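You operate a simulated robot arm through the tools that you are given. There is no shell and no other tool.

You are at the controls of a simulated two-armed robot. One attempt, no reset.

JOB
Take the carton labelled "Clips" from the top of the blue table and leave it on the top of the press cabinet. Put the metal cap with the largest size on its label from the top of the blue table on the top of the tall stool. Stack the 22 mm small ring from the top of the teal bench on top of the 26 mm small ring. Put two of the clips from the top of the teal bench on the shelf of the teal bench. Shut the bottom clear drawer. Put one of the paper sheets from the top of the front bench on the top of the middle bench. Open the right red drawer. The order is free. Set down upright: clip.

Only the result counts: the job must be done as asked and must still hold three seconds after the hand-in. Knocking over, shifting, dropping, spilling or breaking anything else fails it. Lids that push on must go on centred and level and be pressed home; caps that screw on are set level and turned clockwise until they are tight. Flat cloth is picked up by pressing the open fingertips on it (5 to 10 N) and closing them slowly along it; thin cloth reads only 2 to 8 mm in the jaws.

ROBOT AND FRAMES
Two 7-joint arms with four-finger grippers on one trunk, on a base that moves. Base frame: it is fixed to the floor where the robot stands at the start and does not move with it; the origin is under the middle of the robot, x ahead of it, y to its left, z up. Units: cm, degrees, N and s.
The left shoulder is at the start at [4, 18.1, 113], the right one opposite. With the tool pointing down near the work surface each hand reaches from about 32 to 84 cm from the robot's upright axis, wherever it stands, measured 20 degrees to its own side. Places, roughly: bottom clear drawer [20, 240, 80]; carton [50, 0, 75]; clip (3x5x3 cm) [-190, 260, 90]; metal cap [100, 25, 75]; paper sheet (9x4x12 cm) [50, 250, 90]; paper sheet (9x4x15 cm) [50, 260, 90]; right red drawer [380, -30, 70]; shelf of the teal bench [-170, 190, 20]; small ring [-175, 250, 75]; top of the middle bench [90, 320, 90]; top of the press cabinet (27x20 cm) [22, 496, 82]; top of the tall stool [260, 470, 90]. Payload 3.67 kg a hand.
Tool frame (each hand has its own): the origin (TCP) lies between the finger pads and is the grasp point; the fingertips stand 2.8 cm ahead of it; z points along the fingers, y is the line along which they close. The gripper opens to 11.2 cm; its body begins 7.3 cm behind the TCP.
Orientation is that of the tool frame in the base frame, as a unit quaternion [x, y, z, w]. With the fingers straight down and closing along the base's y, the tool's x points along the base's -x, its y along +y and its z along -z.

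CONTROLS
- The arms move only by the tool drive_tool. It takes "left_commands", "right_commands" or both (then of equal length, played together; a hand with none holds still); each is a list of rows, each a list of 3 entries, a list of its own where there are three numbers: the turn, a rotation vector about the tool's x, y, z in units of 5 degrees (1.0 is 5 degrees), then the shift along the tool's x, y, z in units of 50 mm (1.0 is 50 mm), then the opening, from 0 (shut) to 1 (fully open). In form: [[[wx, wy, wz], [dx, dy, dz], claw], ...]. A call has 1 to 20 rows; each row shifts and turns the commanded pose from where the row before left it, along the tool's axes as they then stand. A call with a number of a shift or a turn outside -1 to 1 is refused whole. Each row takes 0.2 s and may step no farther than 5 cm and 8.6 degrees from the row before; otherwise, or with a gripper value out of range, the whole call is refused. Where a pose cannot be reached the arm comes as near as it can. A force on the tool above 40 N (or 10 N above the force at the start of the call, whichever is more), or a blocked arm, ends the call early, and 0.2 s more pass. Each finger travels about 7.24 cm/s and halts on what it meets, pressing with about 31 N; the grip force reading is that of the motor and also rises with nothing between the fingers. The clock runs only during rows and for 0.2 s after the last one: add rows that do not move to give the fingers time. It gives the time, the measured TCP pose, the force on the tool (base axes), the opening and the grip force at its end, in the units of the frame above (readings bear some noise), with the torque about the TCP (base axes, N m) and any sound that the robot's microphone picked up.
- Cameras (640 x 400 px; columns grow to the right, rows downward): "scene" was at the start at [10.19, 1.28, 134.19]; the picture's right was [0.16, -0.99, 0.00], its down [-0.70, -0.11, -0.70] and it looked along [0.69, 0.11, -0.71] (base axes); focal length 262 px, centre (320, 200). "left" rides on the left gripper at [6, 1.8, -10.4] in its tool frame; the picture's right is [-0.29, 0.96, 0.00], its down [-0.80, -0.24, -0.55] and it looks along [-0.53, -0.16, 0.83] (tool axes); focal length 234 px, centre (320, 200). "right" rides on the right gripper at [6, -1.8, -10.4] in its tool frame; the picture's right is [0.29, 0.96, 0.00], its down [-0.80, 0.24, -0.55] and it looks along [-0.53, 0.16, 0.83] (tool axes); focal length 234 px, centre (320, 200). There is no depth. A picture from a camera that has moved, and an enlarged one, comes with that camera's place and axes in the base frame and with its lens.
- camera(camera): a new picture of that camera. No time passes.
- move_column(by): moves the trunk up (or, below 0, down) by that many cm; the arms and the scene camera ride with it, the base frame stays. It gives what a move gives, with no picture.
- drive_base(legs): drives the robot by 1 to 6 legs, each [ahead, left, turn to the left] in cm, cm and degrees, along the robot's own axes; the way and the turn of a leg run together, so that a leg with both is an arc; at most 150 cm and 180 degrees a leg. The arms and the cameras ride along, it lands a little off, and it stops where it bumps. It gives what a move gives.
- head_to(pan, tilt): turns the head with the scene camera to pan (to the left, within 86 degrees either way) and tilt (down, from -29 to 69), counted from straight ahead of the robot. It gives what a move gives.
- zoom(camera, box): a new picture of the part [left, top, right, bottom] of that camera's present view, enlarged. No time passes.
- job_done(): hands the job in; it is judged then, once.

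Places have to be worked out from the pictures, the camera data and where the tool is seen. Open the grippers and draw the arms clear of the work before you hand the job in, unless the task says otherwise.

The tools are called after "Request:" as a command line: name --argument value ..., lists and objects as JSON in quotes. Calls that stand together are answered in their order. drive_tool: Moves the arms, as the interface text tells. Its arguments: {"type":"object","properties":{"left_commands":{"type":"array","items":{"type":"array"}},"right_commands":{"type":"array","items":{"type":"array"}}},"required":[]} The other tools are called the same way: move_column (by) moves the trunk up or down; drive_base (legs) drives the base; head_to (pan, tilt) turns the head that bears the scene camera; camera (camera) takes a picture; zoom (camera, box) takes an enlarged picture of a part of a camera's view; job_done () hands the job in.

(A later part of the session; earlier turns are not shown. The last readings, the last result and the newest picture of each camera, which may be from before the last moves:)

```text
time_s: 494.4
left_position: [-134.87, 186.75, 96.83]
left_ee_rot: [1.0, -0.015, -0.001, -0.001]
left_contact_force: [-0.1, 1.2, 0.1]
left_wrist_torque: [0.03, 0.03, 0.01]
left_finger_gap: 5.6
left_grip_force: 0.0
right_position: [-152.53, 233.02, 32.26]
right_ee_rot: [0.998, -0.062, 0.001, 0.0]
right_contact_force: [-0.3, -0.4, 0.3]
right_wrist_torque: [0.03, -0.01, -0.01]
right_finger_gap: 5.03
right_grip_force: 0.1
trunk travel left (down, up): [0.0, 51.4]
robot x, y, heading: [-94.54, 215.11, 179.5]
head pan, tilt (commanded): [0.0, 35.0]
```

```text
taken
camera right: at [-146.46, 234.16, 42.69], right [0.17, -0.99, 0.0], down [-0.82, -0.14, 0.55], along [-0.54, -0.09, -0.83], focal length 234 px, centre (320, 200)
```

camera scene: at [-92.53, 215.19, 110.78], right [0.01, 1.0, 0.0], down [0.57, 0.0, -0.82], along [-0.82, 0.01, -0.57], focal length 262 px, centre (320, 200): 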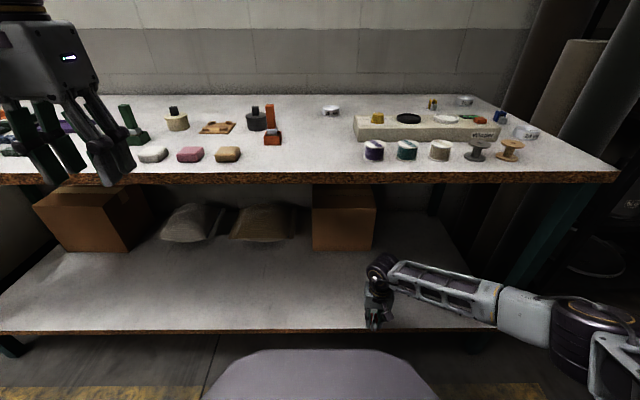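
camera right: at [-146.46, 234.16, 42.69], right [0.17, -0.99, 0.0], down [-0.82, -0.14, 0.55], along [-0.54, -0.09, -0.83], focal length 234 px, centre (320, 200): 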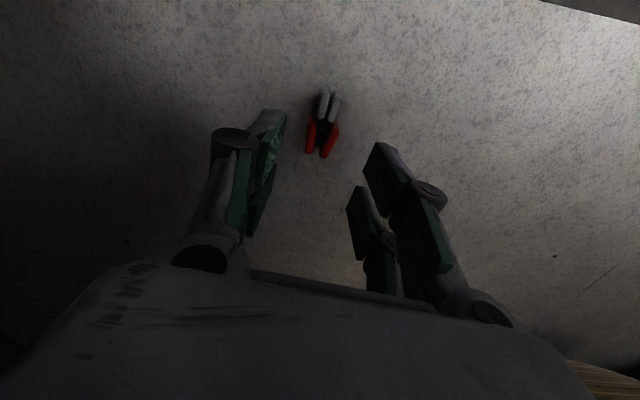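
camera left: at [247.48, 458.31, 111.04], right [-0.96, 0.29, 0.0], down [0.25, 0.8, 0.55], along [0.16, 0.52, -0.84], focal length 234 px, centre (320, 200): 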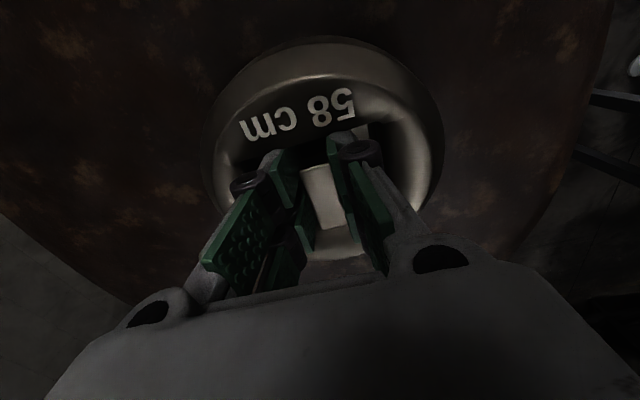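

The red clip stands upright on the shelf. I back out, raise the hand and trunk, and return for the blue clip.

Request:
drive_base --legs '[[-33, 0, 0]]'

Request:
drive_tool --right_commands '[[[0, 0, 0], [0, 0, -0.8], 0.45], [[0, 0, 0], [0, 0, -0.8], 0.45], [[0, 0, 0], [0, 0, -0.8], 0.45], [[0, 0, 0], [0, 0, -0.8], 0.45], [[0, 0, 0], [0, 0, -0.8], 0.45], [[0, 0, 0], [0, 0, -0.8], 0.45], [[0, 0, 0], [0, 0, -0.8], 0.45], [[0, 0, 0], [0, 0, -0.8], 0.45], [[0, 0, 0], [0, 0, -0.8], 0.45], [[0, 0, 0], [0, 0, -0.8], 0.45], [[0, 0, 0], [0, 0, -0.4], 0.45], [[0, 0, 0], [0, 0, 0], 0.45]]'

Request:
move_column --by 25

Request:
drive_base --legs '[[0, -37, 0], [36, 0, 0]]'

Request:
camera --camera "scene"

Request:
camera --camera "right"

```text
time_s: 496.6
left_position: [-101.51, 186.47, 96.83]
left_ee_rot: [1.0, -0.014, -0.001, -0.002]
left_contact_force: [0.2, -0.9, 0.7]
left_wrist_torque: [0.0, 0.04, -0.06]
left_finger_gap: 5.6
left_grip_force: 0.0
right_position: [-119.27, 232.74, 32.3]
right_ee_rot: [0.998, -0.061, 0.001, 0.0]
right_contact_force: [-0.1, -1.2, -0.5]
right_wrist_torque: [0.02, 0.01, 0.03]
right_finger_gap: 5.07
right_grip_force: 0.1
trunk travel left (down, up): [0.0, 51.4]
robot x, y, heading: [-61.15, 214.81, 179.8]
head pan, tilt (commanded): [0.0, 35.0]
```

```text
time_s: 499.2
left_position: [-101.65, 186.61, 96.79]
left_ee_rot: [1.0, -0.014, -0.001, -0.001]
left_contact_force: [-0.1, -0.3, 0.2]
left_wrist_torque: [-0.01, 0.0, -0.01]
left_finger_gap: 5.61
left_grip_force: 0.0
right_position: [-119.45, 232.74, 74.32]
right_ee_rot: [0.998, -0.061, 0.0, 0.0]
right_contact_force: [-0.1, 0.7, 0.0]
right_wrist_torque: [-0.02, 0.01, 0.0]
right_finger_gap: 5.03
right_grip_force: 0.0
trunk travel left (down, up): [0.0, 51.4]
robot x, y, heading: [-61.6, 215.29, 179.5]
head pan, tilt (commanded): [0.0, 35.0]
```

```text
time_s: 501.8
left_position: [-101.63, 186.6, 121.66]
left_ee_rot: [1.0, -0.014, 0.0, -0.001]
left_contact_force: [-0.1, -0.9, 0.1]
left_wrist_torque: [-0.02, 0.0, 0.02]
left_finger_gap: 5.63
left_grip_force: 0.0
right_position: [-119.46, 232.81, 99.18]
right_ee_rot: [0.998, -0.061, 0.001, 0.0]
right_contact_force: [-0.1, -1.4, 0.4]
right_wrist_torque: [0.0, 0.02, 0.01]
right_finger_gap: 5.02
right_grip_force: 0.0
trunk travel left (down, up): [-25.0, 26.4]
robot x, y, heading: [-61.46, 215.31, 179.6]
head pan, tilt (commanded): [0.0, 35.0]
```

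```text
time_s: 506.2
left_position: [-137.41, 223.44, 121.66]
left_ee_rot: [1.0, -0.012, 0.0, -0.001]
left_contact_force: [-1.1, 0.8, 0.6]
left_wrist_torque: [0.04, -0.02, 0.03]
left_finger_gap: 5.62
left_grip_force: 0.1
right_position: [-155.33, 269.78, 99.26]
right_ee_rot: [0.998, -0.059, 0.001, 0.001]
right_contact_force: [-0.7, -0.3, 0.5]
right_wrist_torque: [-0.03, 0.02, 0.01]
right_finger_gap: 5.04
right_grip_force: 0.0
trunk travel left (down, up): [-25.0, 26.4]
robot x, y, heading: [-97.2, 252.03, 179.8]
head pan, tilt (commanded): [0.0, 35.0]
```

```text
taken
camera scene: at [-108.07, 252.14, 135.72], right [0.0, 1.0, 0.0], down [0.57, 0.0, -0.82], along [-0.82, 0.0, -0.57], focal length 262 px, centre (320, 200)
```

scene: 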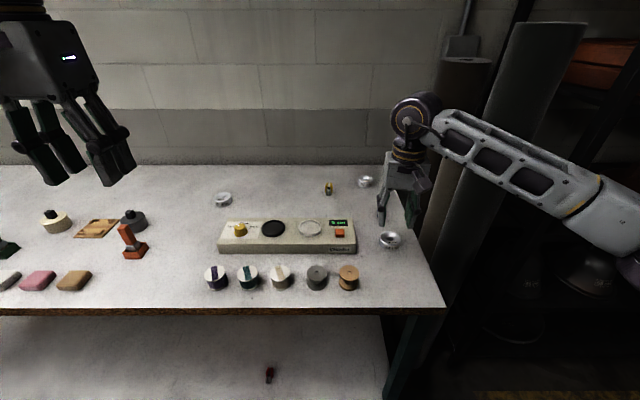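

```text
taken
camera right: at [-149.41, 270.87, 109.68], right [0.17, -0.98, 0.0], down [-0.82, -0.14, 0.55], along [-0.54, -0.1, -0.83], focal length 234 px, centre (320, 200)
```

right: 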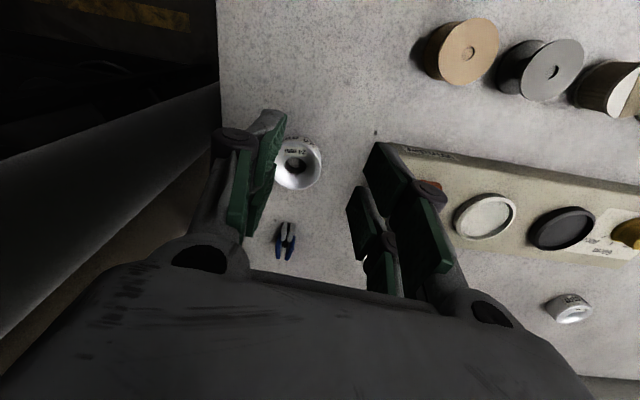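

The blue clip is at about (−173, 271.6). I drive 9 cm closer and move over it.

Request:
drive_base --legs '[[9, 0, 0]]'

Request:
drive_tool --right_commands '[[[0, 0, 0], [-0.5, -0.1, 0], 0.45], [[0, 0, 0], [-0.6, -0.1, 0], 0.45], [[0, 0, 0], [-0.6, -0.1, 0], 0.45], [[0, 0, 0], [0, 0, 0], 0.45]]'

Request:
camera --camera "right"

Request:
zoom --camera "scene" --box '[340, 150, 440, 280]'

```text
time_s: 507.3
left_position: [-146.41, 223.47, 121.59]
left_ee_rot: [1.0, -0.013, 0.0, -0.001]
left_contact_force: [-1.2, -0.9, -0.5]
left_wrist_torque: [-0.01, -0.07, -0.03]
left_finger_gap: 5.58
left_grip_force: 0.1
right_position: [-164.47, 269.66, 99.22]
right_ee_rot: [0.998, -0.059, 0.002, -0.001]
right_contact_force: [0.2, -0.2, -0.4]
right_wrist_torque: [-0.03, -0.01, -0.03]
right_finger_gap: 5.05
right_grip_force: 0.1
trunk travel left (down, up): [-25.0, 26.4]
robot x, y, heading: [-106.35, 252.35, 179.8]
head pan, tilt (commanded): [0.0, 35.0]
```

```text
time_s: 508.3
left_position: [-146.26, 223.47, 121.7]
left_ee_rot: [1.0, -0.012, -0.001, -0.001]
left_contact_force: [0.1, -0.3, 0.3]
left_wrist_torque: [0.0, -0.01, 0.0]
left_finger_gap: 5.63
left_grip_force: 0.1
right_position: [-172.64, 272.41, 99.23]
right_ee_rot: [0.998, -0.059, 0.001, 0.0]
right_contact_force: [-0.2, -0.3, -0.5]
right_wrist_torque: [0.0, 0.01, -0.03]
right_finger_gap: 5.03
right_grip_force: 0.1
trunk travel left (down, up): [-25.0, 26.4]
robot x, y, heading: [-106.55, 252.18, 179.8]
head pan, tilt (commanded): [0.0, 35.0]
```

```text
taken
camera right: at [-166.51, 273.54, 109.67], right [0.17, -0.98, 0.0], down [-0.82, -0.14, 0.55], along [-0.54, -0.1, -0.83], focal length 234 px, centre (320, 200)
```

right: 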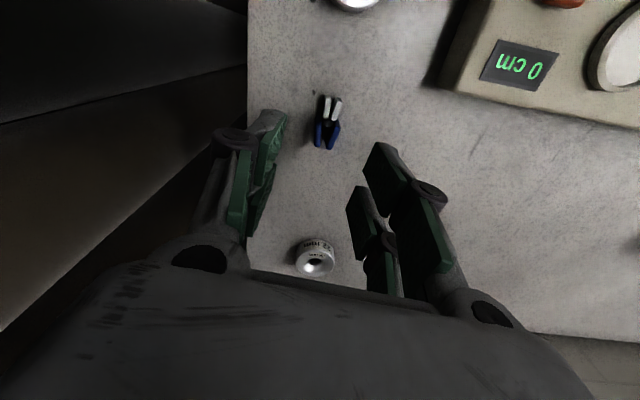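

```text
3.08 times, centred on (390, 215) of scene
camera zoom: at [-116.92, 252.18, 135.73], right [0.0, 1.0, 0.0], down [0.57, 0.0, -0.82], along [-0.82, 0.0, -0.57], focal length 805 px, centre (105, 154)
```

zoom: 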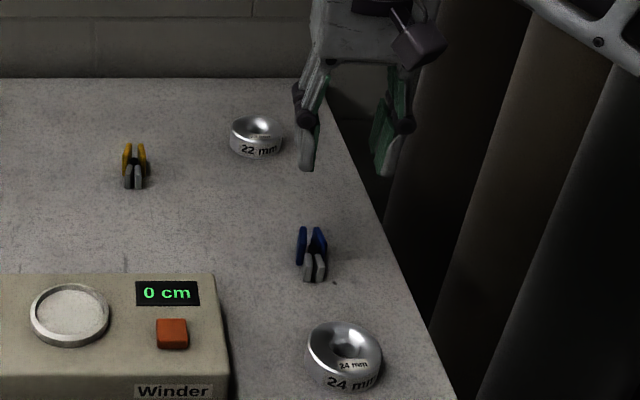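

Clip centre is (−173.2, 271.6), plates at −174.4. I fine-align and descend.

Request:
drive_tool --right_commands '[[[0, 0, -0.7], [-0.25, 0.21, 0.4], 0.45], [[0, 0, 0], [0, 0, 0.5], 0.45], [[0, 0, 0], [0, 0, 0.5], 0.45], [[0, 0, 0], [0, 0, 0.5], 0.45], [[0, 0, 0], [0, 0, 0.4], 0.45], [[0, 0, 0], [0, 0, 0.09], 0.45], [[0, 0, 0], [0, 0, 0], 0.45]]'

Request:
camera --camera "right"

Request:
zoom --camera "scene" --box '[340, 150, 440, 280]'

```text
time_s: 509.9
left_position: [-146.43, 223.53, 121.82]
left_ee_rot: [1.0, -0.012, -0.001, -0.001]
left_contact_force: [0.1, -0.3, 0.6]
left_wrist_torque: [-0.01, -0.01, 0.02]
left_finger_gap: 5.59
left_grip_force: 0.1
right_position: [-174.07, 271.3, 87.3]
right_ee_rot: [1.0, -0.029, 0.001, 0.001]
right_contact_force: [0.4, 0.0, 0.3]
right_wrist_torque: [-0.01, 0.01, -0.02]
right_finger_gap: 5.04
right_grip_force: 0.0
trunk travel left (down, up): [-25.0, 26.4]
robot x, y, heading: [-106.51, 252.17, 180.0]
head pan, tilt (commanded): [0.0, 35.0]
```

```text
taken
camera right: at [-168.02, 272.91, 97.72], right [0.23, -0.97, 0.0], down [-0.81, -0.19, 0.55], along [-0.54, -0.13, -0.83], focal length 234 px, centre (320, 200)
```

right: 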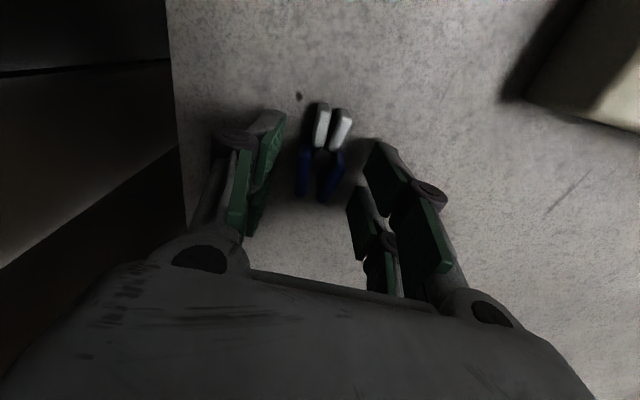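

```text
3.08 times, centred on (390, 215) of scene
camera zoom: at [-116.97, 252.18, 135.73], right [0.0, 1.0, 0.0], down [0.57, 0.0, -0.82], along [-0.82, 0.0, -0.57], focal length 805 px, centre (105, 154)
```

zoom: 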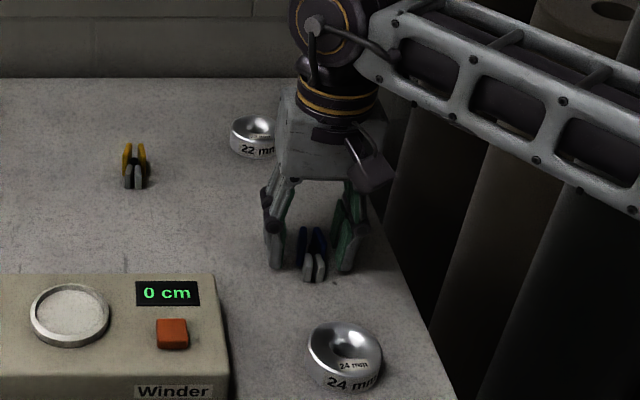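

The blue clip is centred between the fingers. I close and lift.

Request:
drive_tool --right_commands '[[[0, 0, 0], [0, 0, 0], 0.35], [[0, 0, 0], [0, 0, 0], 0.25], [[0, 0, 0], [0, 0, 0], 0.15], [[0, 0, 0], [0, 0, 0], 0.1], [[0, 0, 0], [0, 0, 0], 0.1], [[0, 0, 0], [0, 0, 0], 0.1]]'

Request:
drive_tool --right_commands '[[[0, 0, 0], [0, 0, -0.3], 0.1], [[0, 0, 0], [0, 0, -0.5], 0.1], [[0, 0, 0], [0, 0, -0.8], 0.1], [[0, 0, 0], [0.4, 0, -0.6], 0.1], [[0, 0, 0], [0.8, 0, 0], 0.1], [[0, 0, 0], [0.8, 0, 0], 0.1], [[0, 0, 0], [0, 0, 0], 0.1]]'

Request:
camera --camera "right"

```text
time_s: 511.3
left_position: [-146.29, 223.56, 121.71]
left_ee_rot: [1.0, -0.013, -0.001, -0.001]
left_contact_force: [0.5, -0.4, -0.6]
left_wrist_torque: [0.01, 0.02, 0.01]
left_finger_gap: 5.61
left_grip_force: 0.0
right_position: [-174.06, 271.28, 87.31]
right_ee_rot: [1.0, -0.028, 0.001, 0.0]
right_contact_force: [0.5, -0.3, -0.5]
right_wrist_torque: [-0.03, -0.03, -0.01]
right_finger_gap: 2.33
right_grip_force: 31.2
trunk travel left (down, up): [-25.0, 26.4]
robot x, y, heading: [-106.21, 251.85, 179.6]
head pan, tilt (commanded): [0.0, 35.0]
```

```text
time_s: 512.9
left_position: [-146.46, 223.64, 121.68]
left_ee_rot: [1.0, -0.012, 0.0, -0.001]
left_contact_force: [0.6, -0.3, 0.1]
left_wrist_torque: [-0.01, -0.01, 0.0]
left_finger_gap: 5.61
left_grip_force: 0.1
right_position: [-163.98, 270.75, 98.32]
right_ee_rot: [1.0, -0.028, 0.002, 0.0]
right_contact_force: [0.6, 0.2, -0.1]
right_wrist_torque: [-0.02, -0.04, -0.02]
right_finger_gap: 2.32
right_grip_force: 31.3
trunk travel left (down, up): [-25.0, 26.4]
robot x, y, heading: [-106.03, 252.27, 179.7]
head pan, tilt (commanded): [0.0, 35.0]
```

```text
taken
camera right: at [-158.0, 272.28, 108.81], right [0.23, -0.97, 0.0], down [-0.81, -0.19, 0.55], along [-0.54, -0.13, -0.83], focal length 234 px, centre (320, 200)
```

right: 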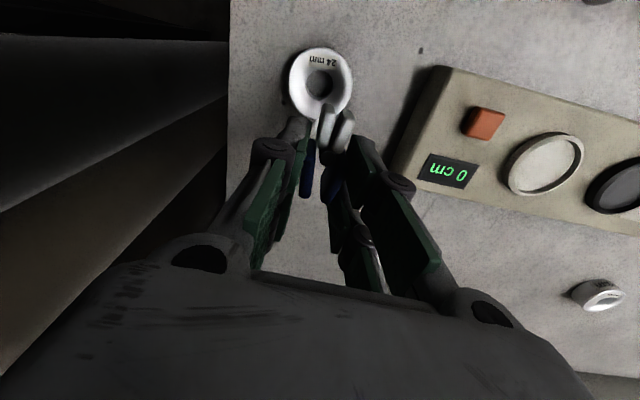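

Blue clip is held. I back off, shift left, lower the trunk and arm as before to place it left of the red clip.

Request:
drive_base --legs '[[-45, 0, 0], [0, 52, 0]]'

Request:
move_column --by -25

Request:
drive_tool --right_commands '[[[0, 0, 0], [0, 0, 0.8], 0.1], [[0, 0, 0], [0, 0, 0.8], 0.1], [[0, 0, 0], [0, 0, 0.8], 0.1], [[0, 0, 0], [0, 0, 0.8], 0.1], [[0, 0, 0], [0, 0, 0.8], 0.1], [[0, 0, 0], [0, 0, 0.8], 0.1], [[0, 0, 0], [0, 0, 0.8], 0.1], [[0, 0, 0], [0, 0, 0.8], 0.1], [[0, 0, 0], [0, 0, 0.8], 0.1], [[0, 0, 0], [0, 0, 0.8], 0.1], [[0, 0, 0], [0, 0, 0.2], 0.1], [[0, 0, 0], [0, 0, 0], 0.1]]'

Request:
camera --camera "scene"

```text
time_s: 518.4
left_position: [-101.05, 171.48, 121.78]
left_ee_rot: [1.0, -0.013, 0.0, -0.002]
left_contact_force: [-0.1, -0.6, 0.1]
left_wrist_torque: [0.04, 0.0, 0.02]
left_finger_gap: 5.6
left_grip_force: 0.1
right_position: [-118.67, 218.63, 98.33]
right_ee_rot: [1.0, -0.03, 0.001, 0.0]
right_contact_force: [0.1, 0.1, -0.8]
right_wrist_torque: [0.02, 0.02, 0.0]
right_finger_gap: 2.32
right_grip_force: 31.5
trunk travel left (down, up): [-25.0, 26.4]
robot x, y, heading: [-61.26, 199.95, 179.7]
head pan, tilt (commanded): [0.0, 35.0]
```

```text
time_s: 521.0
left_position: [-101.11, 171.45, 96.75]
left_ee_rot: [1.0, -0.013, -0.001, -0.001]
left_contact_force: [0.4, -0.1, 0.7]
left_wrist_torque: [-0.01, 0.02, -0.03]
left_finger_gap: 5.58
left_grip_force: 0.1
right_position: [-118.7, 218.74, 73.59]
right_ee_rot: [1.0, -0.029, 0.001, 0.001]
right_contact_force: [0.2, -0.5, -0.6]
right_wrist_torque: [0.0, 0.01, 0.01]
right_finger_gap: 2.34
right_grip_force: 31.1
trunk travel left (down, up): [0.0, 51.4]
robot x, y, heading: [-60.9, 199.54, 179.9]
head pan, tilt (commanded): [0.0, 35.0]
```

```text
time_s: 523.6
left_position: [-101.1, 171.42, 96.85]
left_ee_rot: [1.0, -0.013, -0.001, -0.001]
left_contact_force: [0.4, 0.6, -0.5]
left_wrist_torque: [0.01, -0.02, -0.01]
left_finger_gap: 5.57
left_grip_force: 0.0
right_position: [-118.65, 218.65, 32.37]
right_ee_rot: [1.0, -0.03, 0.001, 0.0]
right_contact_force: [-0.1, 0.6, -0.9]
right_wrist_torque: [0.02, -0.02, -0.01]
right_finger_gap: 2.33
right_grip_force: 31.4
trunk travel left (down, up): [0.0, 51.4]
robot x, y, heading: [-60.92, 200.18, 179.7]
head pan, tilt (commanded): [0.0, 35.0]
```

```text
taken
camera scene: at [-71.65, 199.99, 110.8], right [0.0, 1.0, 0.0], down [0.57, 0.0, -0.82], along [-0.82, 0.0, -0.57], focal length 262 px, centre (320, 200)
```

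scene: 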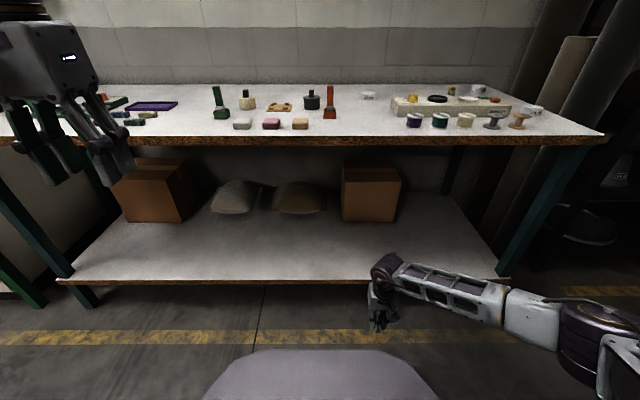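

I drive forward so the blue clip is over the shelf, ~14 cm left of the red one.

Request:
drive_base --legs '[[34, 0, 0]]'

Request:
camera --camera "right"

Request:
drive_tool --right_commands '[[[0, 0, 0], [0, 0, 0.4], 0.1], [[0, 0, 0], [0, 0, 0.4], 0.1], [[0, 0, 0], [0, 0, 0.3], 0.1], [[0, 0, 0], [0, 0, 0.1], 0.1], [[0, 0, 0], [0, 0, 0], 0.1]]'

```text
time_s: 525.9
left_position: [-135.19, 171.59, 96.73]
left_ee_rot: [1.0, -0.013, 0.0, -0.001]
left_contact_force: [-0.2, 0.8, -0.3]
left_wrist_torque: [0.01, 0.0, 0.0]
left_finger_gap: 5.62
left_grip_force: 0.0
right_position: [-152.48, 218.98, 32.49]
right_ee_rot: [1.0, -0.029, 0.002, 0.0]
right_contact_force: [0.5, -0.2, -0.6]
right_wrist_torque: [-0.02, 0.02, 0.01]
right_finger_gap: 2.32
right_grip_force: 30.7
trunk travel left (down, up): [0.0, 51.4]
robot x, y, heading: [-94.91, 200.31, 179.5]
head pan, tilt (commanded): [0.0, 35.0]
```

```text
taken
camera right: at [-146.54, 220.46, 42.88], right [0.23, -0.97, 0.0], down [-0.81, -0.19, 0.55], along [-0.54, -0.13, -0.83], focal length 234 px, centre (320, 200)
```

right: 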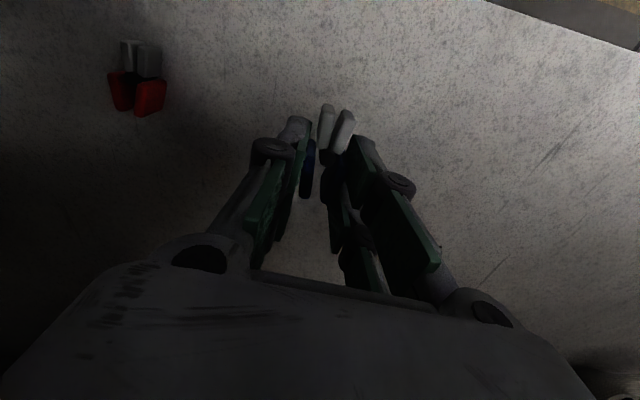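

```text
time_s: 527.1
left_position: [-135.14, 171.65, 96.8]
left_ee_rot: [1.0, -0.014, 0.0, -0.001]
left_contact_force: [0.1, 0.6, -0.4]
left_wrist_torque: [-0.01, 0.02, -0.01]
left_finger_gap: 5.59
left_grip_force: 0.1
right_position: [-152.58, 218.93, 26.34]
right_ee_rot: [1.0, -0.029, 0.0, -0.001]
right_contact_force: [0.9, -0.4, -0.6]
right_wrist_torque: [0.01, 0.0, 0.02]
right_finger_gap: 2.31
right_grip_force: 31.1
trunk travel left (down, up): [0.0, 51.4]
robot x, y, heading: [-95.08, 199.95, 179.5]
head pan, tilt (commanded): [0.0, 35.0]
```

The red clip is standing in view to the side. I lower the last centimetre.

Request:
drive_tool --right_commands '[[[0, 0, 0], [0, 0, 0.07], 0.1], [[0, 0, 0], [0, 0, 0.06], 0.1], [[0, 0, 0], [0, 0, 0.06], 0.1], [[0, 0, 0], [0, 0, 0], 0.1]]'

```text
time_s: 528.1
left_position: [-135.07, 171.57, 96.74]
left_ee_rot: [1.0, -0.014, -0.002, 0.0]
left_contact_force: [-1.0, -0.3, 0.5]
left_wrist_torque: [-0.01, -0.01, 0.0]
left_finger_gap: 5.59
left_grip_force: 0.0
right_position: [-152.57, 218.98, 25.53]
right_ee_rot: [1.0, -0.03, 0.001, 0.0]
right_contact_force: [0.3, -0.4, -0.7]
right_wrist_torque: [0.0, -0.01, 0.0]
right_finger_gap: 2.28
right_grip_force: 30.8
trunk travel left (down, up): [0.0, 51.4]
robot x, y, heading: [-94.46, 199.89, 179.7]
head pan, tilt (commanded): [0.0, 35.0]
```

Request:
drive_tool --right_commands '[[[0, 0, 0], [0, 0, 0.05], 0.1], [[0, 0, 0], [0, 0, 0], 0.1]]'

```text
time_s: 528.7
left_position: [-135.15, 171.56, 96.89]
left_ee_rot: [1.0, -0.014, -0.001, -0.001]
left_contact_force: [0.7, -0.1, -1.0]
left_wrist_torque: [-0.02, -0.02, 0.01]
left_finger_gap: 5.58
left_grip_force: 0.0
right_position: [-152.63, 219.01, 25.19]
right_ee_rot: [1.0, -0.03, 0.0, 0.0]
right_contact_force: [-0.1, -0.6, -0.1]
right_wrist_torque: [0.04, 0.02, 0.0]
right_finger_gap: 2.32
right_grip_force: 31.0
trunk travel left (down, up): [0.0, 51.4]
robot x, y, heading: [-95.23, 199.99, 179.7]
head pan, tilt (commanded): [0.0, 35.0]
```

Request:
drive_tool --right_commands '[[[0, 0, 0], [0, 0, 0.04], 0.1], [[0, 0, 0], [0, 0, 0], 0.1]]'

```text
time_s: 529.3
left_position: [-134.93, 171.67, 96.82]
left_ee_rot: [1.0, -0.014, 0.0, -0.001]
left_contact_force: [-1.5, -0.4, 0.2]
left_wrist_torque: [0.02, -0.02, 0.0]
left_finger_gap: 5.62
left_grip_force: 0.1
right_position: [-152.55, 218.79, 25.33]
right_ee_rot: [1.0, -0.03, 0.0, 0.0]
right_contact_force: [4.7, 0.8, 18.7]
right_wrist_torque: [0.06, -0.52, 0.04]
right_finger_gap: 2.32
right_grip_force: 30.6
trunk travel left (down, up): [0.0, 51.4]
robot x, y, heading: [-95.22, 200.08, 179.7]
head pan, tilt (commanded): [0.0, 35.0]
```

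Contact (19 N). I ease up 1.5 mm, open and lift away.

Request:
drive_tool --right_commands '[[[0, 0, 0], [0, 0, -0.03], 0.1], [[0, 0, 0], [0, 0, 0], 0.2], [[0, 0, 0], [0, 0, 0], 0.28], [[0, 0, 0], [0, 0, 0], 0.36], [[0, 0, 0], [0, 0, 0], 0.45], [[0, 0, 0], [0, 0, 0], 0.45]]'

Request:
drive_tool --right_commands '[[[0, 0, 0], [0, 0, -0.3], 0.45], [[0, 0, 0], [0, 0, -0.5], 0.45], [[0, 0, 0], [0, 0, -0.6], 0.45], [[0, 0, 0], [0, 0, 0], 0.45]]'

Request:
camera --camera "right"

```text
time_s: 530.7
left_position: [-135.13, 171.57, 96.85]
left_ee_rot: [1.0, -0.014, -0.001, 0.0]
left_contact_force: [-0.2, 0.9, 0.7]
left_wrist_torque: [0.02, -0.01, 0.02]
left_finger_gap: 5.59
left_grip_force: 0.0
right_position: [-152.51, 218.76, 25.27]
right_ee_rot: [1.0, -0.029, 0.0, -0.001]
right_contact_force: [-0.5, -0.7, 0.1]
right_wrist_torque: [-0.01, -0.06, 0.01]
right_finger_gap: 5.05
right_grip_force: 0.0
trunk travel left (down, up): [0.0, 51.4]
robot x, y, heading: [-94.77, 199.83, 179.7]
head pan, tilt (commanded): [0.0, 35.0]
```

```text
time_s: 531.7
left_position: [-135.16, 171.58, 96.79]
left_ee_rot: [1.0, -0.013, 0.0, -0.001]
left_contact_force: [-0.2, 0.2, 0.5]
left_wrist_torque: [0.01, 0.03, 0.02]
left_finger_gap: 5.59
left_grip_force: 0.1
right_position: [-152.53, 218.92, 32.23]
right_ee_rot: [1.0, -0.03, 0.001, 0.001]
right_contact_force: [-0.8, 0.5, 0.2]
right_wrist_torque: [-0.03, 0.0, -0.02]
right_finger_gap: 5.04
right_grip_force: 0.0
trunk travel left (down, up): [0.0, 51.4]
robot x, y, heading: [-94.88, 200.2, 179.7]
head pan, tilt (commanded): [0.0, 35.0]
```

```text
taken
camera right: at [-146.54, 220.45, 42.73], right [0.23, -0.97, 0.0], down [-0.81, -0.19, 0.55], along [-0.54, -0.13, -0.83], focal length 234 px, centre (320, 200)
```

right: 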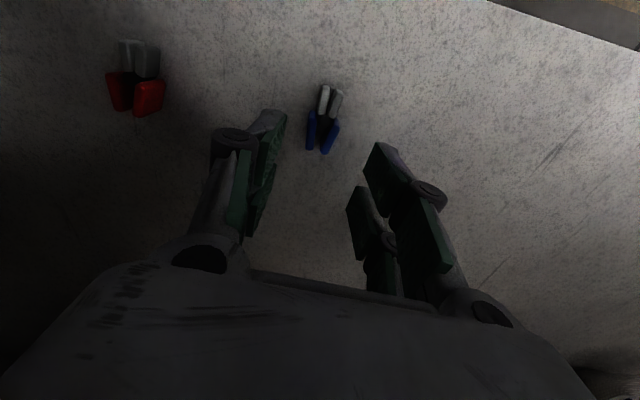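

Both clips stand upright on the shelf. I back out and return to normal height, then go for the 22 mm ring.

Request:
drive_base --legs '[[-34, 0, 0]]'

Request:
drive_tool --right_commands '[[[0, 0, 0], [0, 0, -0.8], 0.7], [[0, 0, 0], [0, 0, -0.8], 0.7], [[0, 0, 0], [0, 0, -0.8], 0.7], [[0, 0, 0], [0, 0, -0.8], 0.7], [[0, 0, 0], [0, 0, -0.8], 0.7], [[0, 0, 0], [0, 0, -0.8], 0.7], [[0, 0, 0], [0, 0, -0.8], 0.7], [[0, 0, 0], [0, 0, -0.8], 0.7], [[0, 0, 0], [0, 0, -0.8], 0.7], [[0, 0, 0], [0, 0, -0.8], 0.7], [[0, 0, 0], [0, 0, -0.4], 0.7], [[0, 0, 0], [0, 0, 0], 0.7]]'

Request:
move_column --by 25

Request:
drive_base --legs '[[0, -51, 0], [36, 0, 0]]'

Request:
zoom --camera "scene" --box '[200, 150, 440, 280]'

```text
time_s: 533.9
left_position: [-101.48, 171.29, 96.82]
left_ee_rot: [1.0, -0.014, -0.001, -0.001]
left_contact_force: [0.2, -0.6, 0.1]
left_wrist_torque: [-0.03, -0.02, 0.01]
left_finger_gap: 5.6
left_grip_force: 0.0
right_position: [-118.85, 218.82, 32.26]
right_ee_rot: [1.0, -0.03, 0.001, 0.0]
right_contact_force: [0.1, 0.6, -0.2]
right_wrist_torque: [0.0, -0.03, -0.02]
right_finger_gap: 5.05
right_grip_force: 0.1
trunk travel left (down, up): [0.0, 51.4]
robot x, y, heading: [-61.76, 199.99, 179.4]
head pan, tilt (commanded): [0.0, 35.0]
```

```text
time_s: 536.5
left_position: [-101.45, 171.55, 96.88]
left_ee_rot: [1.0, -0.014, -0.001, -0.001]
left_contact_force: [-0.2, -0.7, 0.7]
left_wrist_torque: [-0.02, 0.01, -0.05]
left_finger_gap: 5.6
left_grip_force: 0.2
right_position: [-118.87, 218.83, 74.22]
right_ee_rot: [1.0, -0.03, 0.001, 0.0]
right_contact_force: [-0.3, 0.1, -0.1]
right_wrist_torque: [-0.01, -0.01, 0.01]
right_finger_gap: 7.8
right_grip_force: 0.1
trunk travel left (down, up): [0.0, 51.4]
robot x, y, heading: [-61.42, 200.12, 179.6]
head pan, tilt (commanded): [0.0, 35.0]
```

```text
time_s: 539.1
left_position: [-101.56, 171.48, 121.6]
left_ee_rot: [1.0, -0.014, 0.0, -0.001]
left_contact_force: [0.3, 0.6, 0.7]
left_wrist_torque: [0.01, 0.0, -0.01]
left_finger_gap: 5.6
left_grip_force: 0.1
right_position: [-118.91, 218.82, 99.13]
right_ee_rot: [1.0, -0.03, 0.001, 0.0]
right_contact_force: [-0.4, 0.7, 0.9]
right_wrist_torque: [0.02, 0.0, -0.01]
right_finger_gap: 7.84
right_grip_force: 0.0
trunk travel left (down, up): [-25.0, 26.4]
robot x, y, heading: [-61.26, 199.98, 179.5]
head pan, tilt (commanded): [0.0, 35.0]
```

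```text
time_s: 544.2
left_position: [-137.73, 222.74, 121.75]
left_ee_rot: [1.0, -0.013, -0.001, -0.001]
left_contact_force: [-0.6, 0.3, 0.2]
left_wrist_torque: [-0.04, -0.02, 0.02]
left_finger_gap: 5.63
left_grip_force: 0.1
right_position: [-155.16, 269.81, 99.26]
right_ee_rot: [1.0, -0.029, 0.001, 0.0]
right_contact_force: [-0.4, 1.0, 0.2]
right_wrist_torque: [0.02, 0.02, -0.01]
right_finger_gap: 7.8
right_grip_force: 0.0
trunk travel left (down, up): [-25.0, 26.4]
robot x, y, heading: [-97.53, 251.25, 179.7]
head pan, tilt (commanded): [0.0, 35.0]
```

```text
2.67 times, centred on (320, 215) of scene
camera zoom: at [-108.25, 251.24, 135.72], right [0.0, 1.0, 0.0], down [0.57, 0.0, -0.82], along [-0.82, 0.0, -0.57], focal length 698 px, centre (320, 160)
```

zoom: 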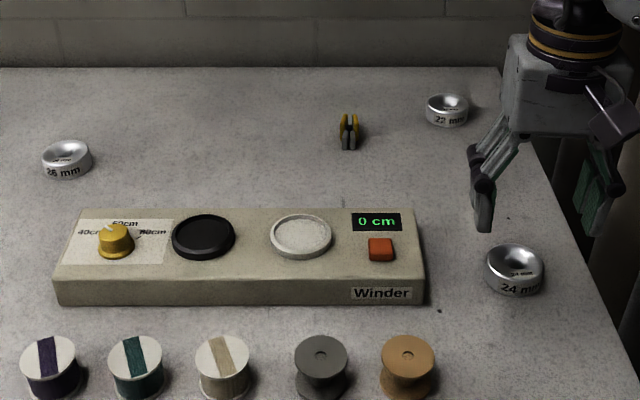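

I zoom closely on each ring to measure their size, centre and shape.

Request:
zoom --camera "scene" --box '[350, 170, 400, 210]'

Request:
zoom --camera "scene" --box '[200, 190, 250, 230]'

```text
10.00 times, centred on (375, 190) of scene
camera zoom: at [-108.25, 251.24, 135.72], right [0.0, 1.0, 0.0], down [0.57, 0.0, -0.82], along [-0.82, 0.0, -0.57], focal length 2616 px, centre (-230, 300)
```

zoom: 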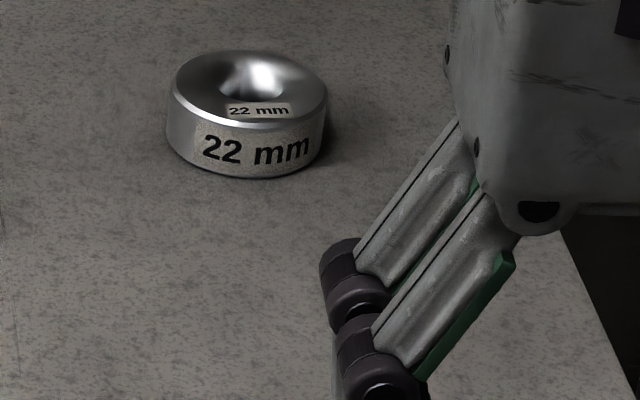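

```text
10.00 times, centred on (225, 210) of scene
camera zoom: at [-108.25, 251.24, 135.72], right [0.0, 1.0, 0.0], down [0.57, 0.0, -0.82], along [-0.82, 0.0, -0.57], focal length 2616 px, centre (1270, 100)
```

zoom: 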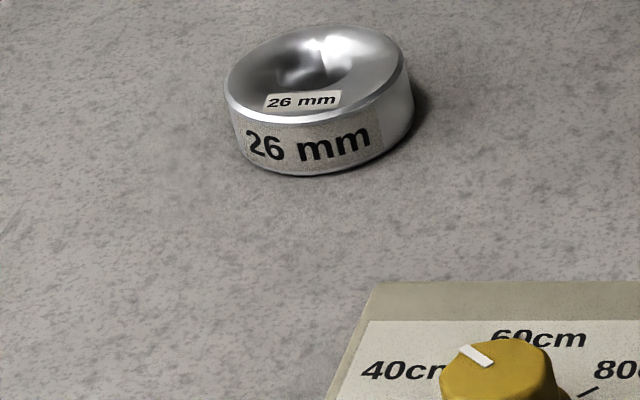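

Ring 22: centre (−193.5, 269.25), ø≈6.1 cm, z 83.7–85.9. Ring 26: centre (−181.3, 218.8). Reach demands a forward-tilted hand: I pitch the right hand 30° forward and move the base 10 cm closer, then check clearance.

Request:
drive_tool --right_commands '[[[0, -1, 0], [-0.1, 0, -0.3], 0.75], [[0, -1, 0], [-0.1, 0, -0.3], 0.75], [[0, -1, 0], [-0.1, 0, -0.2], 0.75], [[0, -1, 0], [-0.1, 0, 0], 0.75], [[0, -1, 0], [-0.1, 0, 0], 0.75], [[0, -1, 0], [-0.1, 0, 0], 0.75], [[0, 0, 0], [0, 0, 0], 0.75]]'

Request:
drive_base --legs '[[9, 0, 0]]'

Request:
head_to --pan 0 --tilt 66

Request:
camera --camera "scene"

```text
time_s: 545.8
left_position: [-137.66, 222.67, 121.84]
left_ee_rot: [1.0, -0.013, -0.001, 0.0]
left_contact_force: [0.4, 0.4, -0.4]
left_wrist_torque: [0.03, -0.03, -0.01]
left_finger_gap: 5.59
left_grip_force: 0.1
right_position: [-157.84, 269.99, 103.92]
right_ee_rot: [0.965, -0.028, -0.259, -0.007]
right_contact_force: [-0.6, -0.6, -0.1]
right_wrist_torque: [0.0, 0.0, 0.03]
right_finger_gap: 8.41
right_grip_force: 0.0
trunk travel left (down, up): [-25.0, 26.4]
robot x, y, heading: [-97.39, 251.32, 179.7]
head pan, tilt (commanded): [0.0, 35.0]
```

```text
time_s: 546.9
left_position: [-146.73, 222.85, 121.7]
left_ee_rot: [1.0, -0.013, 0.0, -0.002]
left_contact_force: [0.1, 0.0, -0.1]
left_wrist_torque: [0.02, -0.04, -0.01]
left_finger_gap: 5.6
left_grip_force: 0.0
right_position: [-166.89, 270.14, 103.78]
right_ee_rot: [0.966, -0.028, -0.258, -0.008]
right_contact_force: [0.5, 0.1, 0.7]
right_wrist_torque: [0.0, -0.03, -0.03]
right_finger_gap: 8.39
right_grip_force: 0.1
trunk travel left (down, up): [-25.0, 26.4]
robot x, y, heading: [-106.55, 251.27, 179.3]
head pan, tilt (commanded): [0.0, 35.0]
```

```text
time_s: 547.9
left_position: [-146.59, 222.68, 121.8]
left_ee_rot: [1.0, -0.013, -0.001, -0.001]
left_contact_force: [0.1, 0.2, -0.3]
left_wrist_torque: [-0.02, 0.01, 0.02]
left_finger_gap: 5.56
left_grip_force: 0.1
right_position: [-166.68, 270.12, 103.87]
right_ee_rot: [0.966, -0.028, -0.258, -0.007]
right_contact_force: [-0.4, -0.2, -0.2]
right_wrist_torque: [-0.02, 0.0, -0.03]
right_finger_gap: 8.41
right_grip_force: 0.0
trunk travel left (down, up): [-25.0, 26.4]
robot x, y, heading: [-106.26, 251.04, 179.6]
head pan, tilt (commanded): [0.0, 66.0]
```

```text
taken
camera scene: at [-114.3, 251.28, 131.64], right [0.01, 1.0, 0.0], down [0.91, 0.0, -0.41], along [-0.41, 0.0, -0.91], focal length 262 px, centre (320, 200)
```

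scene: 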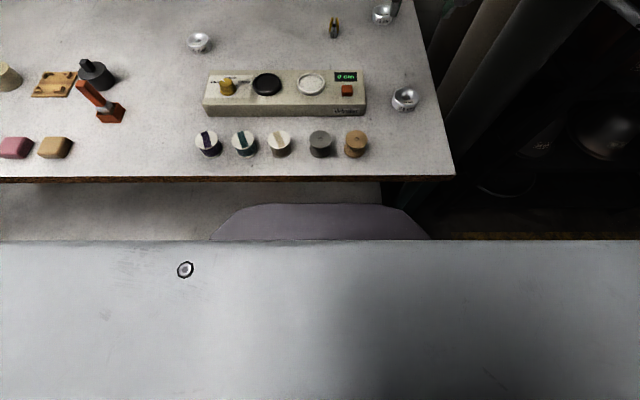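

The gap to the bench is ~6 cm, so I move 3 cm closer, then bring the tilted hand above and behind the ring along its axis.

Request:
drive_base --legs '[[3, 0, 0]]'

Request:
drive_tool --right_commands '[[[0, 0, 0], [-0.6, 0.1, 0], 0.75], [[0, 0, 0], [-0.7, 0.12, 0], 0.75], [[0, 0, 0], [-0.7, 0.12, 0], 0.75], [[0, 0, 0], [-0.5, 0.1, 0], 0.75], [[0, 0, 0], [0, 0, 0.6], 0.75], [[0, 0, 0], [0, 0, 0.7], 0.75], [[0, 0, 0], [0, 0, 0.7], 0.75], [[0, 0, 0], [0, 0, 0], 0.75]]'

Request:
camera --camera "right"

Request:
head_to --pan 0 --tilt 35

Request:
zoom --camera "scene" --box '[300, 100, 460, 230]'

```text
time_s: 548.7
left_position: [-149.33, 222.83, 121.86]
left_ee_rot: [1.0, -0.013, -0.002, -0.001]
left_contact_force: [0.2, -0.6, -0.4]
left_wrist_torque: [-0.01, 0.01, 0.07]
left_finger_gap: 5.6
left_grip_force: 0.0
right_position: [-169.46, 270.18, 104.12]
right_ee_rot: [0.966, -0.028, -0.259, -0.008]
right_contact_force: [0.2, -0.3, -0.5]
right_wrist_torque: [0.0, 0.04, 0.04]
right_finger_gap: 8.42
right_grip_force: 0.1
trunk travel left (down, up): [-25.0, 26.4]
robot x, y, heading: [-109.45, 251.63, 179.7]
head pan, tilt (commanded): [0.0, 66.0]
```

```text
time_s: 550.5
left_position: [-149.51, 222.71, 121.83]
left_ee_rot: [1.0, -0.013, -0.001, -0.001]
left_contact_force: [-0.2, 1.2, 0.5]
left_wrist_torque: [0.04, 0.0, 0.07]
left_finger_gap: 5.62
left_grip_force: 0.1
right_position: [-185.51, 269.06, 101.56]
right_ee_rot: [0.965, -0.028, -0.259, -0.008]
right_contact_force: [0.2, -0.3, -0.2]
right_wrist_torque: [0.03, -0.01, 0.01]
right_finger_gap: 8.41
right_grip_force: 0.0
trunk travel left (down, up): [-25.0, 26.4]
robot x, y, heading: [-109.34, 251.31, 179.6]
head pan, tilt (commanded): [0.0, 66.0]
```

```text
taken
camera right: at [-175.09, 270.37, 107.48], right [0.19, -0.97, -0.14], down [-0.43, -0.22, 0.88], along [-0.88, -0.11, -0.46], focal length 234 px, centre (320, 200)
```

right: 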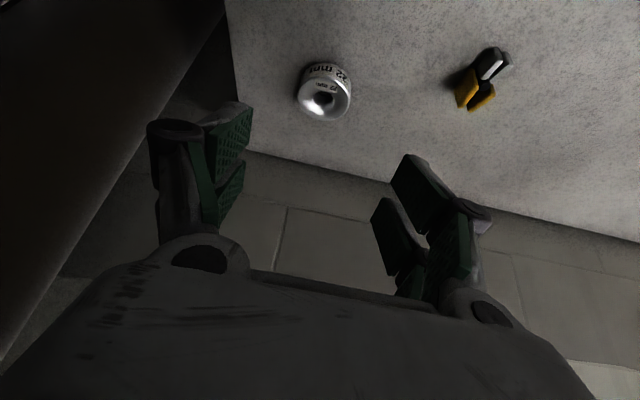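

```text
time_s: 551.5
left_position: [-149.51, 222.68, 121.69]
left_ee_rot: [1.0, -0.013, -0.001, -0.001]
left_contact_force: [0.2, 0.1, -0.1]
left_wrist_torque: [0.01, -0.04, 0.02]
left_finger_gap: 5.6
left_grip_force: 0.1
right_position: [-185.6, 269.12, 101.41]
right_ee_rot: [0.966, -0.028, -0.258, -0.007]
right_contact_force: [-0.8, 0.6, -0.3]
right_wrist_torque: [0.01, 0.0, 0.03]
right_finger_gap: 8.4
right_grip_force: 0.0
trunk travel left (down, up): [-25.0, 26.4]
robot x, y, heading: [-109.29, 251.45, 179.7]
head pan, tilt (commanded): [0.0, 35.0]
```

```text
3.08 times, centred on (380, 165) of scene
camera zoom: at [-120.07, 251.31, 135.72], right [0.01, 1.0, 0.0], down [0.57, 0.0, -0.82], along [-0.82, 0.0, -0.57], focal length 805 px, centre (135, 308)
```

zoom: 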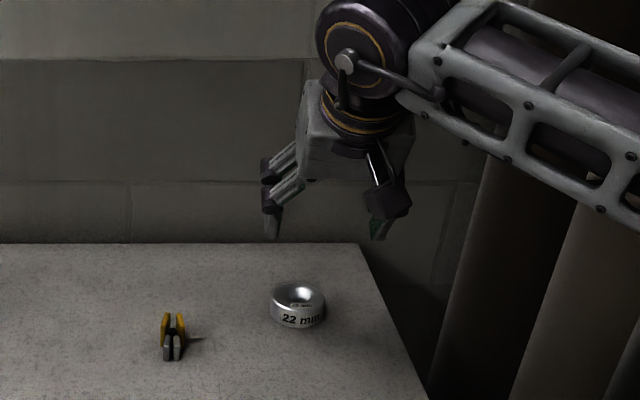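

Well aligned along the approach axis. I advance 11 cm along the tool axis and re-check.

Request:
drive_tool --right_commands '[[[0, 0, 0], [0, 0.04, 0.5], 0.75], [[0, 0, 0], [0, 0, 0.6], 0.75], [[0, 0, 0], [0, 0, 0.6], 0.75], [[0, 0, 0], [0, 0, 0.5], 0.75], [[0, 0, 0], [0, 0, 0], 0.75]]'

Request:
camera --camera "right"

Request:
zoom --camera "scene" --box '[320, 130, 440, 230]'

```text
time_s: 552.7
left_position: [-149.38, 222.75, 121.76]
left_ee_rot: [1.0, -0.014, -0.001, 0.0]
left_contact_force: [-0.6, -0.1, 0.3]
left_wrist_torque: [0.0, -0.01, 0.0]
left_finger_gap: 5.59
left_grip_force: 0.1
right_position: [-191.0, 268.95, 91.86]
right_ee_rot: [0.965, -0.029, -0.259, -0.008]
right_contact_force: [-0.3, 0.0, -0.5]
right_wrist_torque: [-0.01, 0.0, 0.03]
right_finger_gap: 8.4
right_grip_force: 0.1
trunk travel left (down, up): [-25.0, 26.4]
robot x, y, heading: [-109.44, 251.45, 179.4]
head pan, tilt (commanded): [0.0, 35.0]
```

```text
taken
camera right: at [-180.51, 270.31, 97.97], right [0.19, -0.97, -0.14], down [-0.43, -0.21, 0.88], along [-0.88, -0.11, -0.46], focal length 234 px, centre (320, 200)
```

right: 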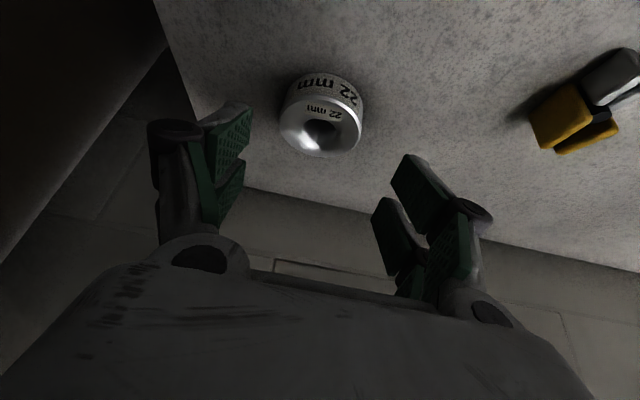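

```text
4.00 times, centred on (380, 180) of scene
camera zoom: at [-120.03, 251.32, 135.73], right [0.01, 1.0, 0.0], down [0.57, 0.0, -0.82], along [-0.82, 0.0, -0.57], focal length 1046 px, centre (80, 280)
```

zoom: 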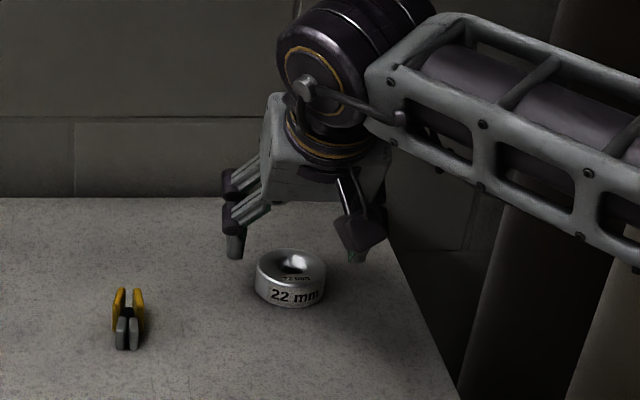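

Ring centre (−193.1, 269.4) confirmed and centred. I advance the last ~4.4 cm gently.

Request:
drive_tool --right_commands '[[[0, 0, 0], [0, -0.05, 0.3], 0.75], [[0, 0, 0], [0, 0, 0.3], 0.75], [[0, 0, 0], [0, 0, 0.2], 0.75], [[0, 0, 0], [0, 0, 0.08], 0.75], [[0, 0, 0], [0, 0, 0], 0.75]]'

Request:
camera --camera "right"

Request:
zoom --camera "scene" --box '[340, 150, 420, 220]'

```text
time_s: 553.9
left_position: [-149.47, 222.77, 121.79]
left_ee_rot: [1.0, -0.014, -0.001, 0.0]
left_contact_force: [0.9, 0.4, 1.0]
left_wrist_torque: [0.02, -0.02, 0.0]
left_finger_gap: 5.58
left_grip_force: 0.1
right_position: [-193.34, 269.48, 88.06]
right_ee_rot: [0.966, -0.028, -0.258, -0.008]
right_contact_force: [-1.1, -0.6, 0.7]
right_wrist_torque: [-0.03, 0.02, 0.03]
right_finger_gap: 8.37
right_grip_force: 0.2
trunk travel left (down, up): [-25.0, 26.4]
robot x, y, heading: [-109.46, 251.48, 179.6]
head pan, tilt (commanded): [0.0, 35.0]
```

```text
taken
camera right: at [-182.78, 270.7, 94.13], right [0.19, -0.97, -0.14], down [-0.43, -0.22, 0.88], along [-0.88, -0.11, -0.46], focal length 234 px, centre (320, 200)
```

right: 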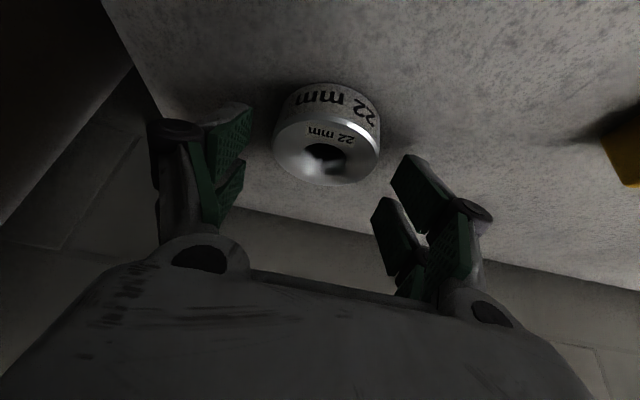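

```text
5.71 times, centred on (380, 185) of scene
camera zoom: at [-120.08, 251.31, 135.73], right [0.01, 1.0, 0.0], down [0.57, 0.0, -0.82], along [-0.82, 0.0, -0.57], focal length 1495 px, centre (-23, 286)
```

zoom: 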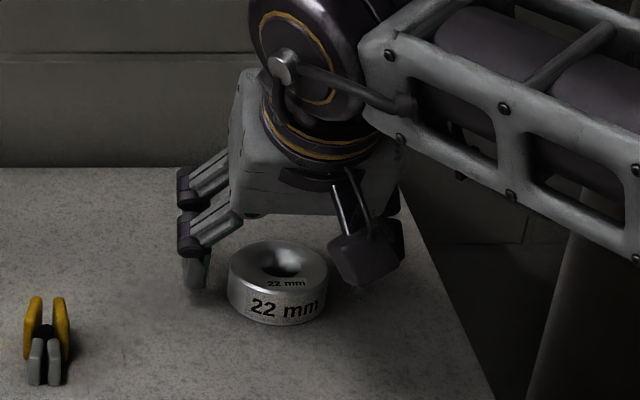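

Fingertips flank the ring at mid-height. I close on it.

Request:
drive_tool --right_commands '[[[0, 0, 0], [0, 0, 0], 0.65], [[0, 0, 0], [0, 0, 0], 0.55], [[0, 0, 0], [0, 0, 0], 0.5], [[0, 0, 0], [0, 0, 0], 0.45], [[0, 0, 0], [0, 0, 0], 0.4], [[0, 0, 0], [0, 0, 0], 0.4], [[0, 0, 0], [0, 0, 0], 0.4]]'

Request:
camera --camera "right"

Request:
zoom --camera "scene" --box '[340, 150, 420, 220]'

```text
time_s: 555.5
left_position: [-149.43, 222.74, 121.76]
left_ee_rot: [1.0, -0.013, -0.001, -0.002]
left_contact_force: [0.1, 0.4, 0.1]
left_wrist_torque: [0.03, 0.02, -0.01]
left_finger_gap: 5.59
left_grip_force: 0.1
right_position: [-193.25, 269.33, 88.18]
right_ee_rot: [0.966, -0.028, -0.258, -0.007]
right_contact_force: [-0.4, 0.8, 0.5]
right_wrist_torque: [0.0, 0.03, -0.02]
right_finger_gap: 5.71
right_grip_force: 31.0
trunk travel left (down, up): [-25.0, 26.4]
robot x, y, heading: [-109.1, 251.29, 179.8]
head pan, tilt (commanded): [0.0, 35.0]
```

```text
taken
camera right: at [-182.78, 270.71, 94.15], right [0.19, -0.97, -0.14], down [-0.43, -0.22, 0.88], along [-0.88, -0.11, -0.46], focal length 234 px, centre (320, 200)
```

right: 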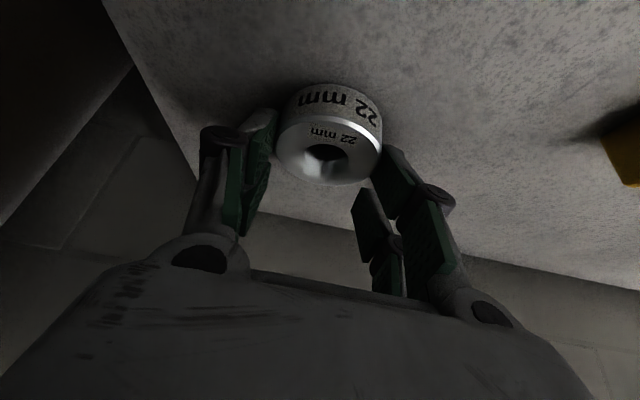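

```text
5.71 times, centred on (380, 185) of scene
camera zoom: at [-120.07, 251.31, 135.73], right [0.01, 1.0, 0.0], down [0.57, 0.0, -0.82], along [-0.82, 0.0, -0.57], focal length 1495 px, centre (-23, 286)
```

zoom: 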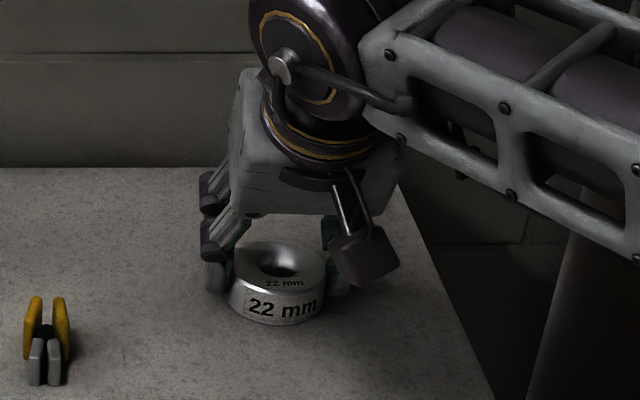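

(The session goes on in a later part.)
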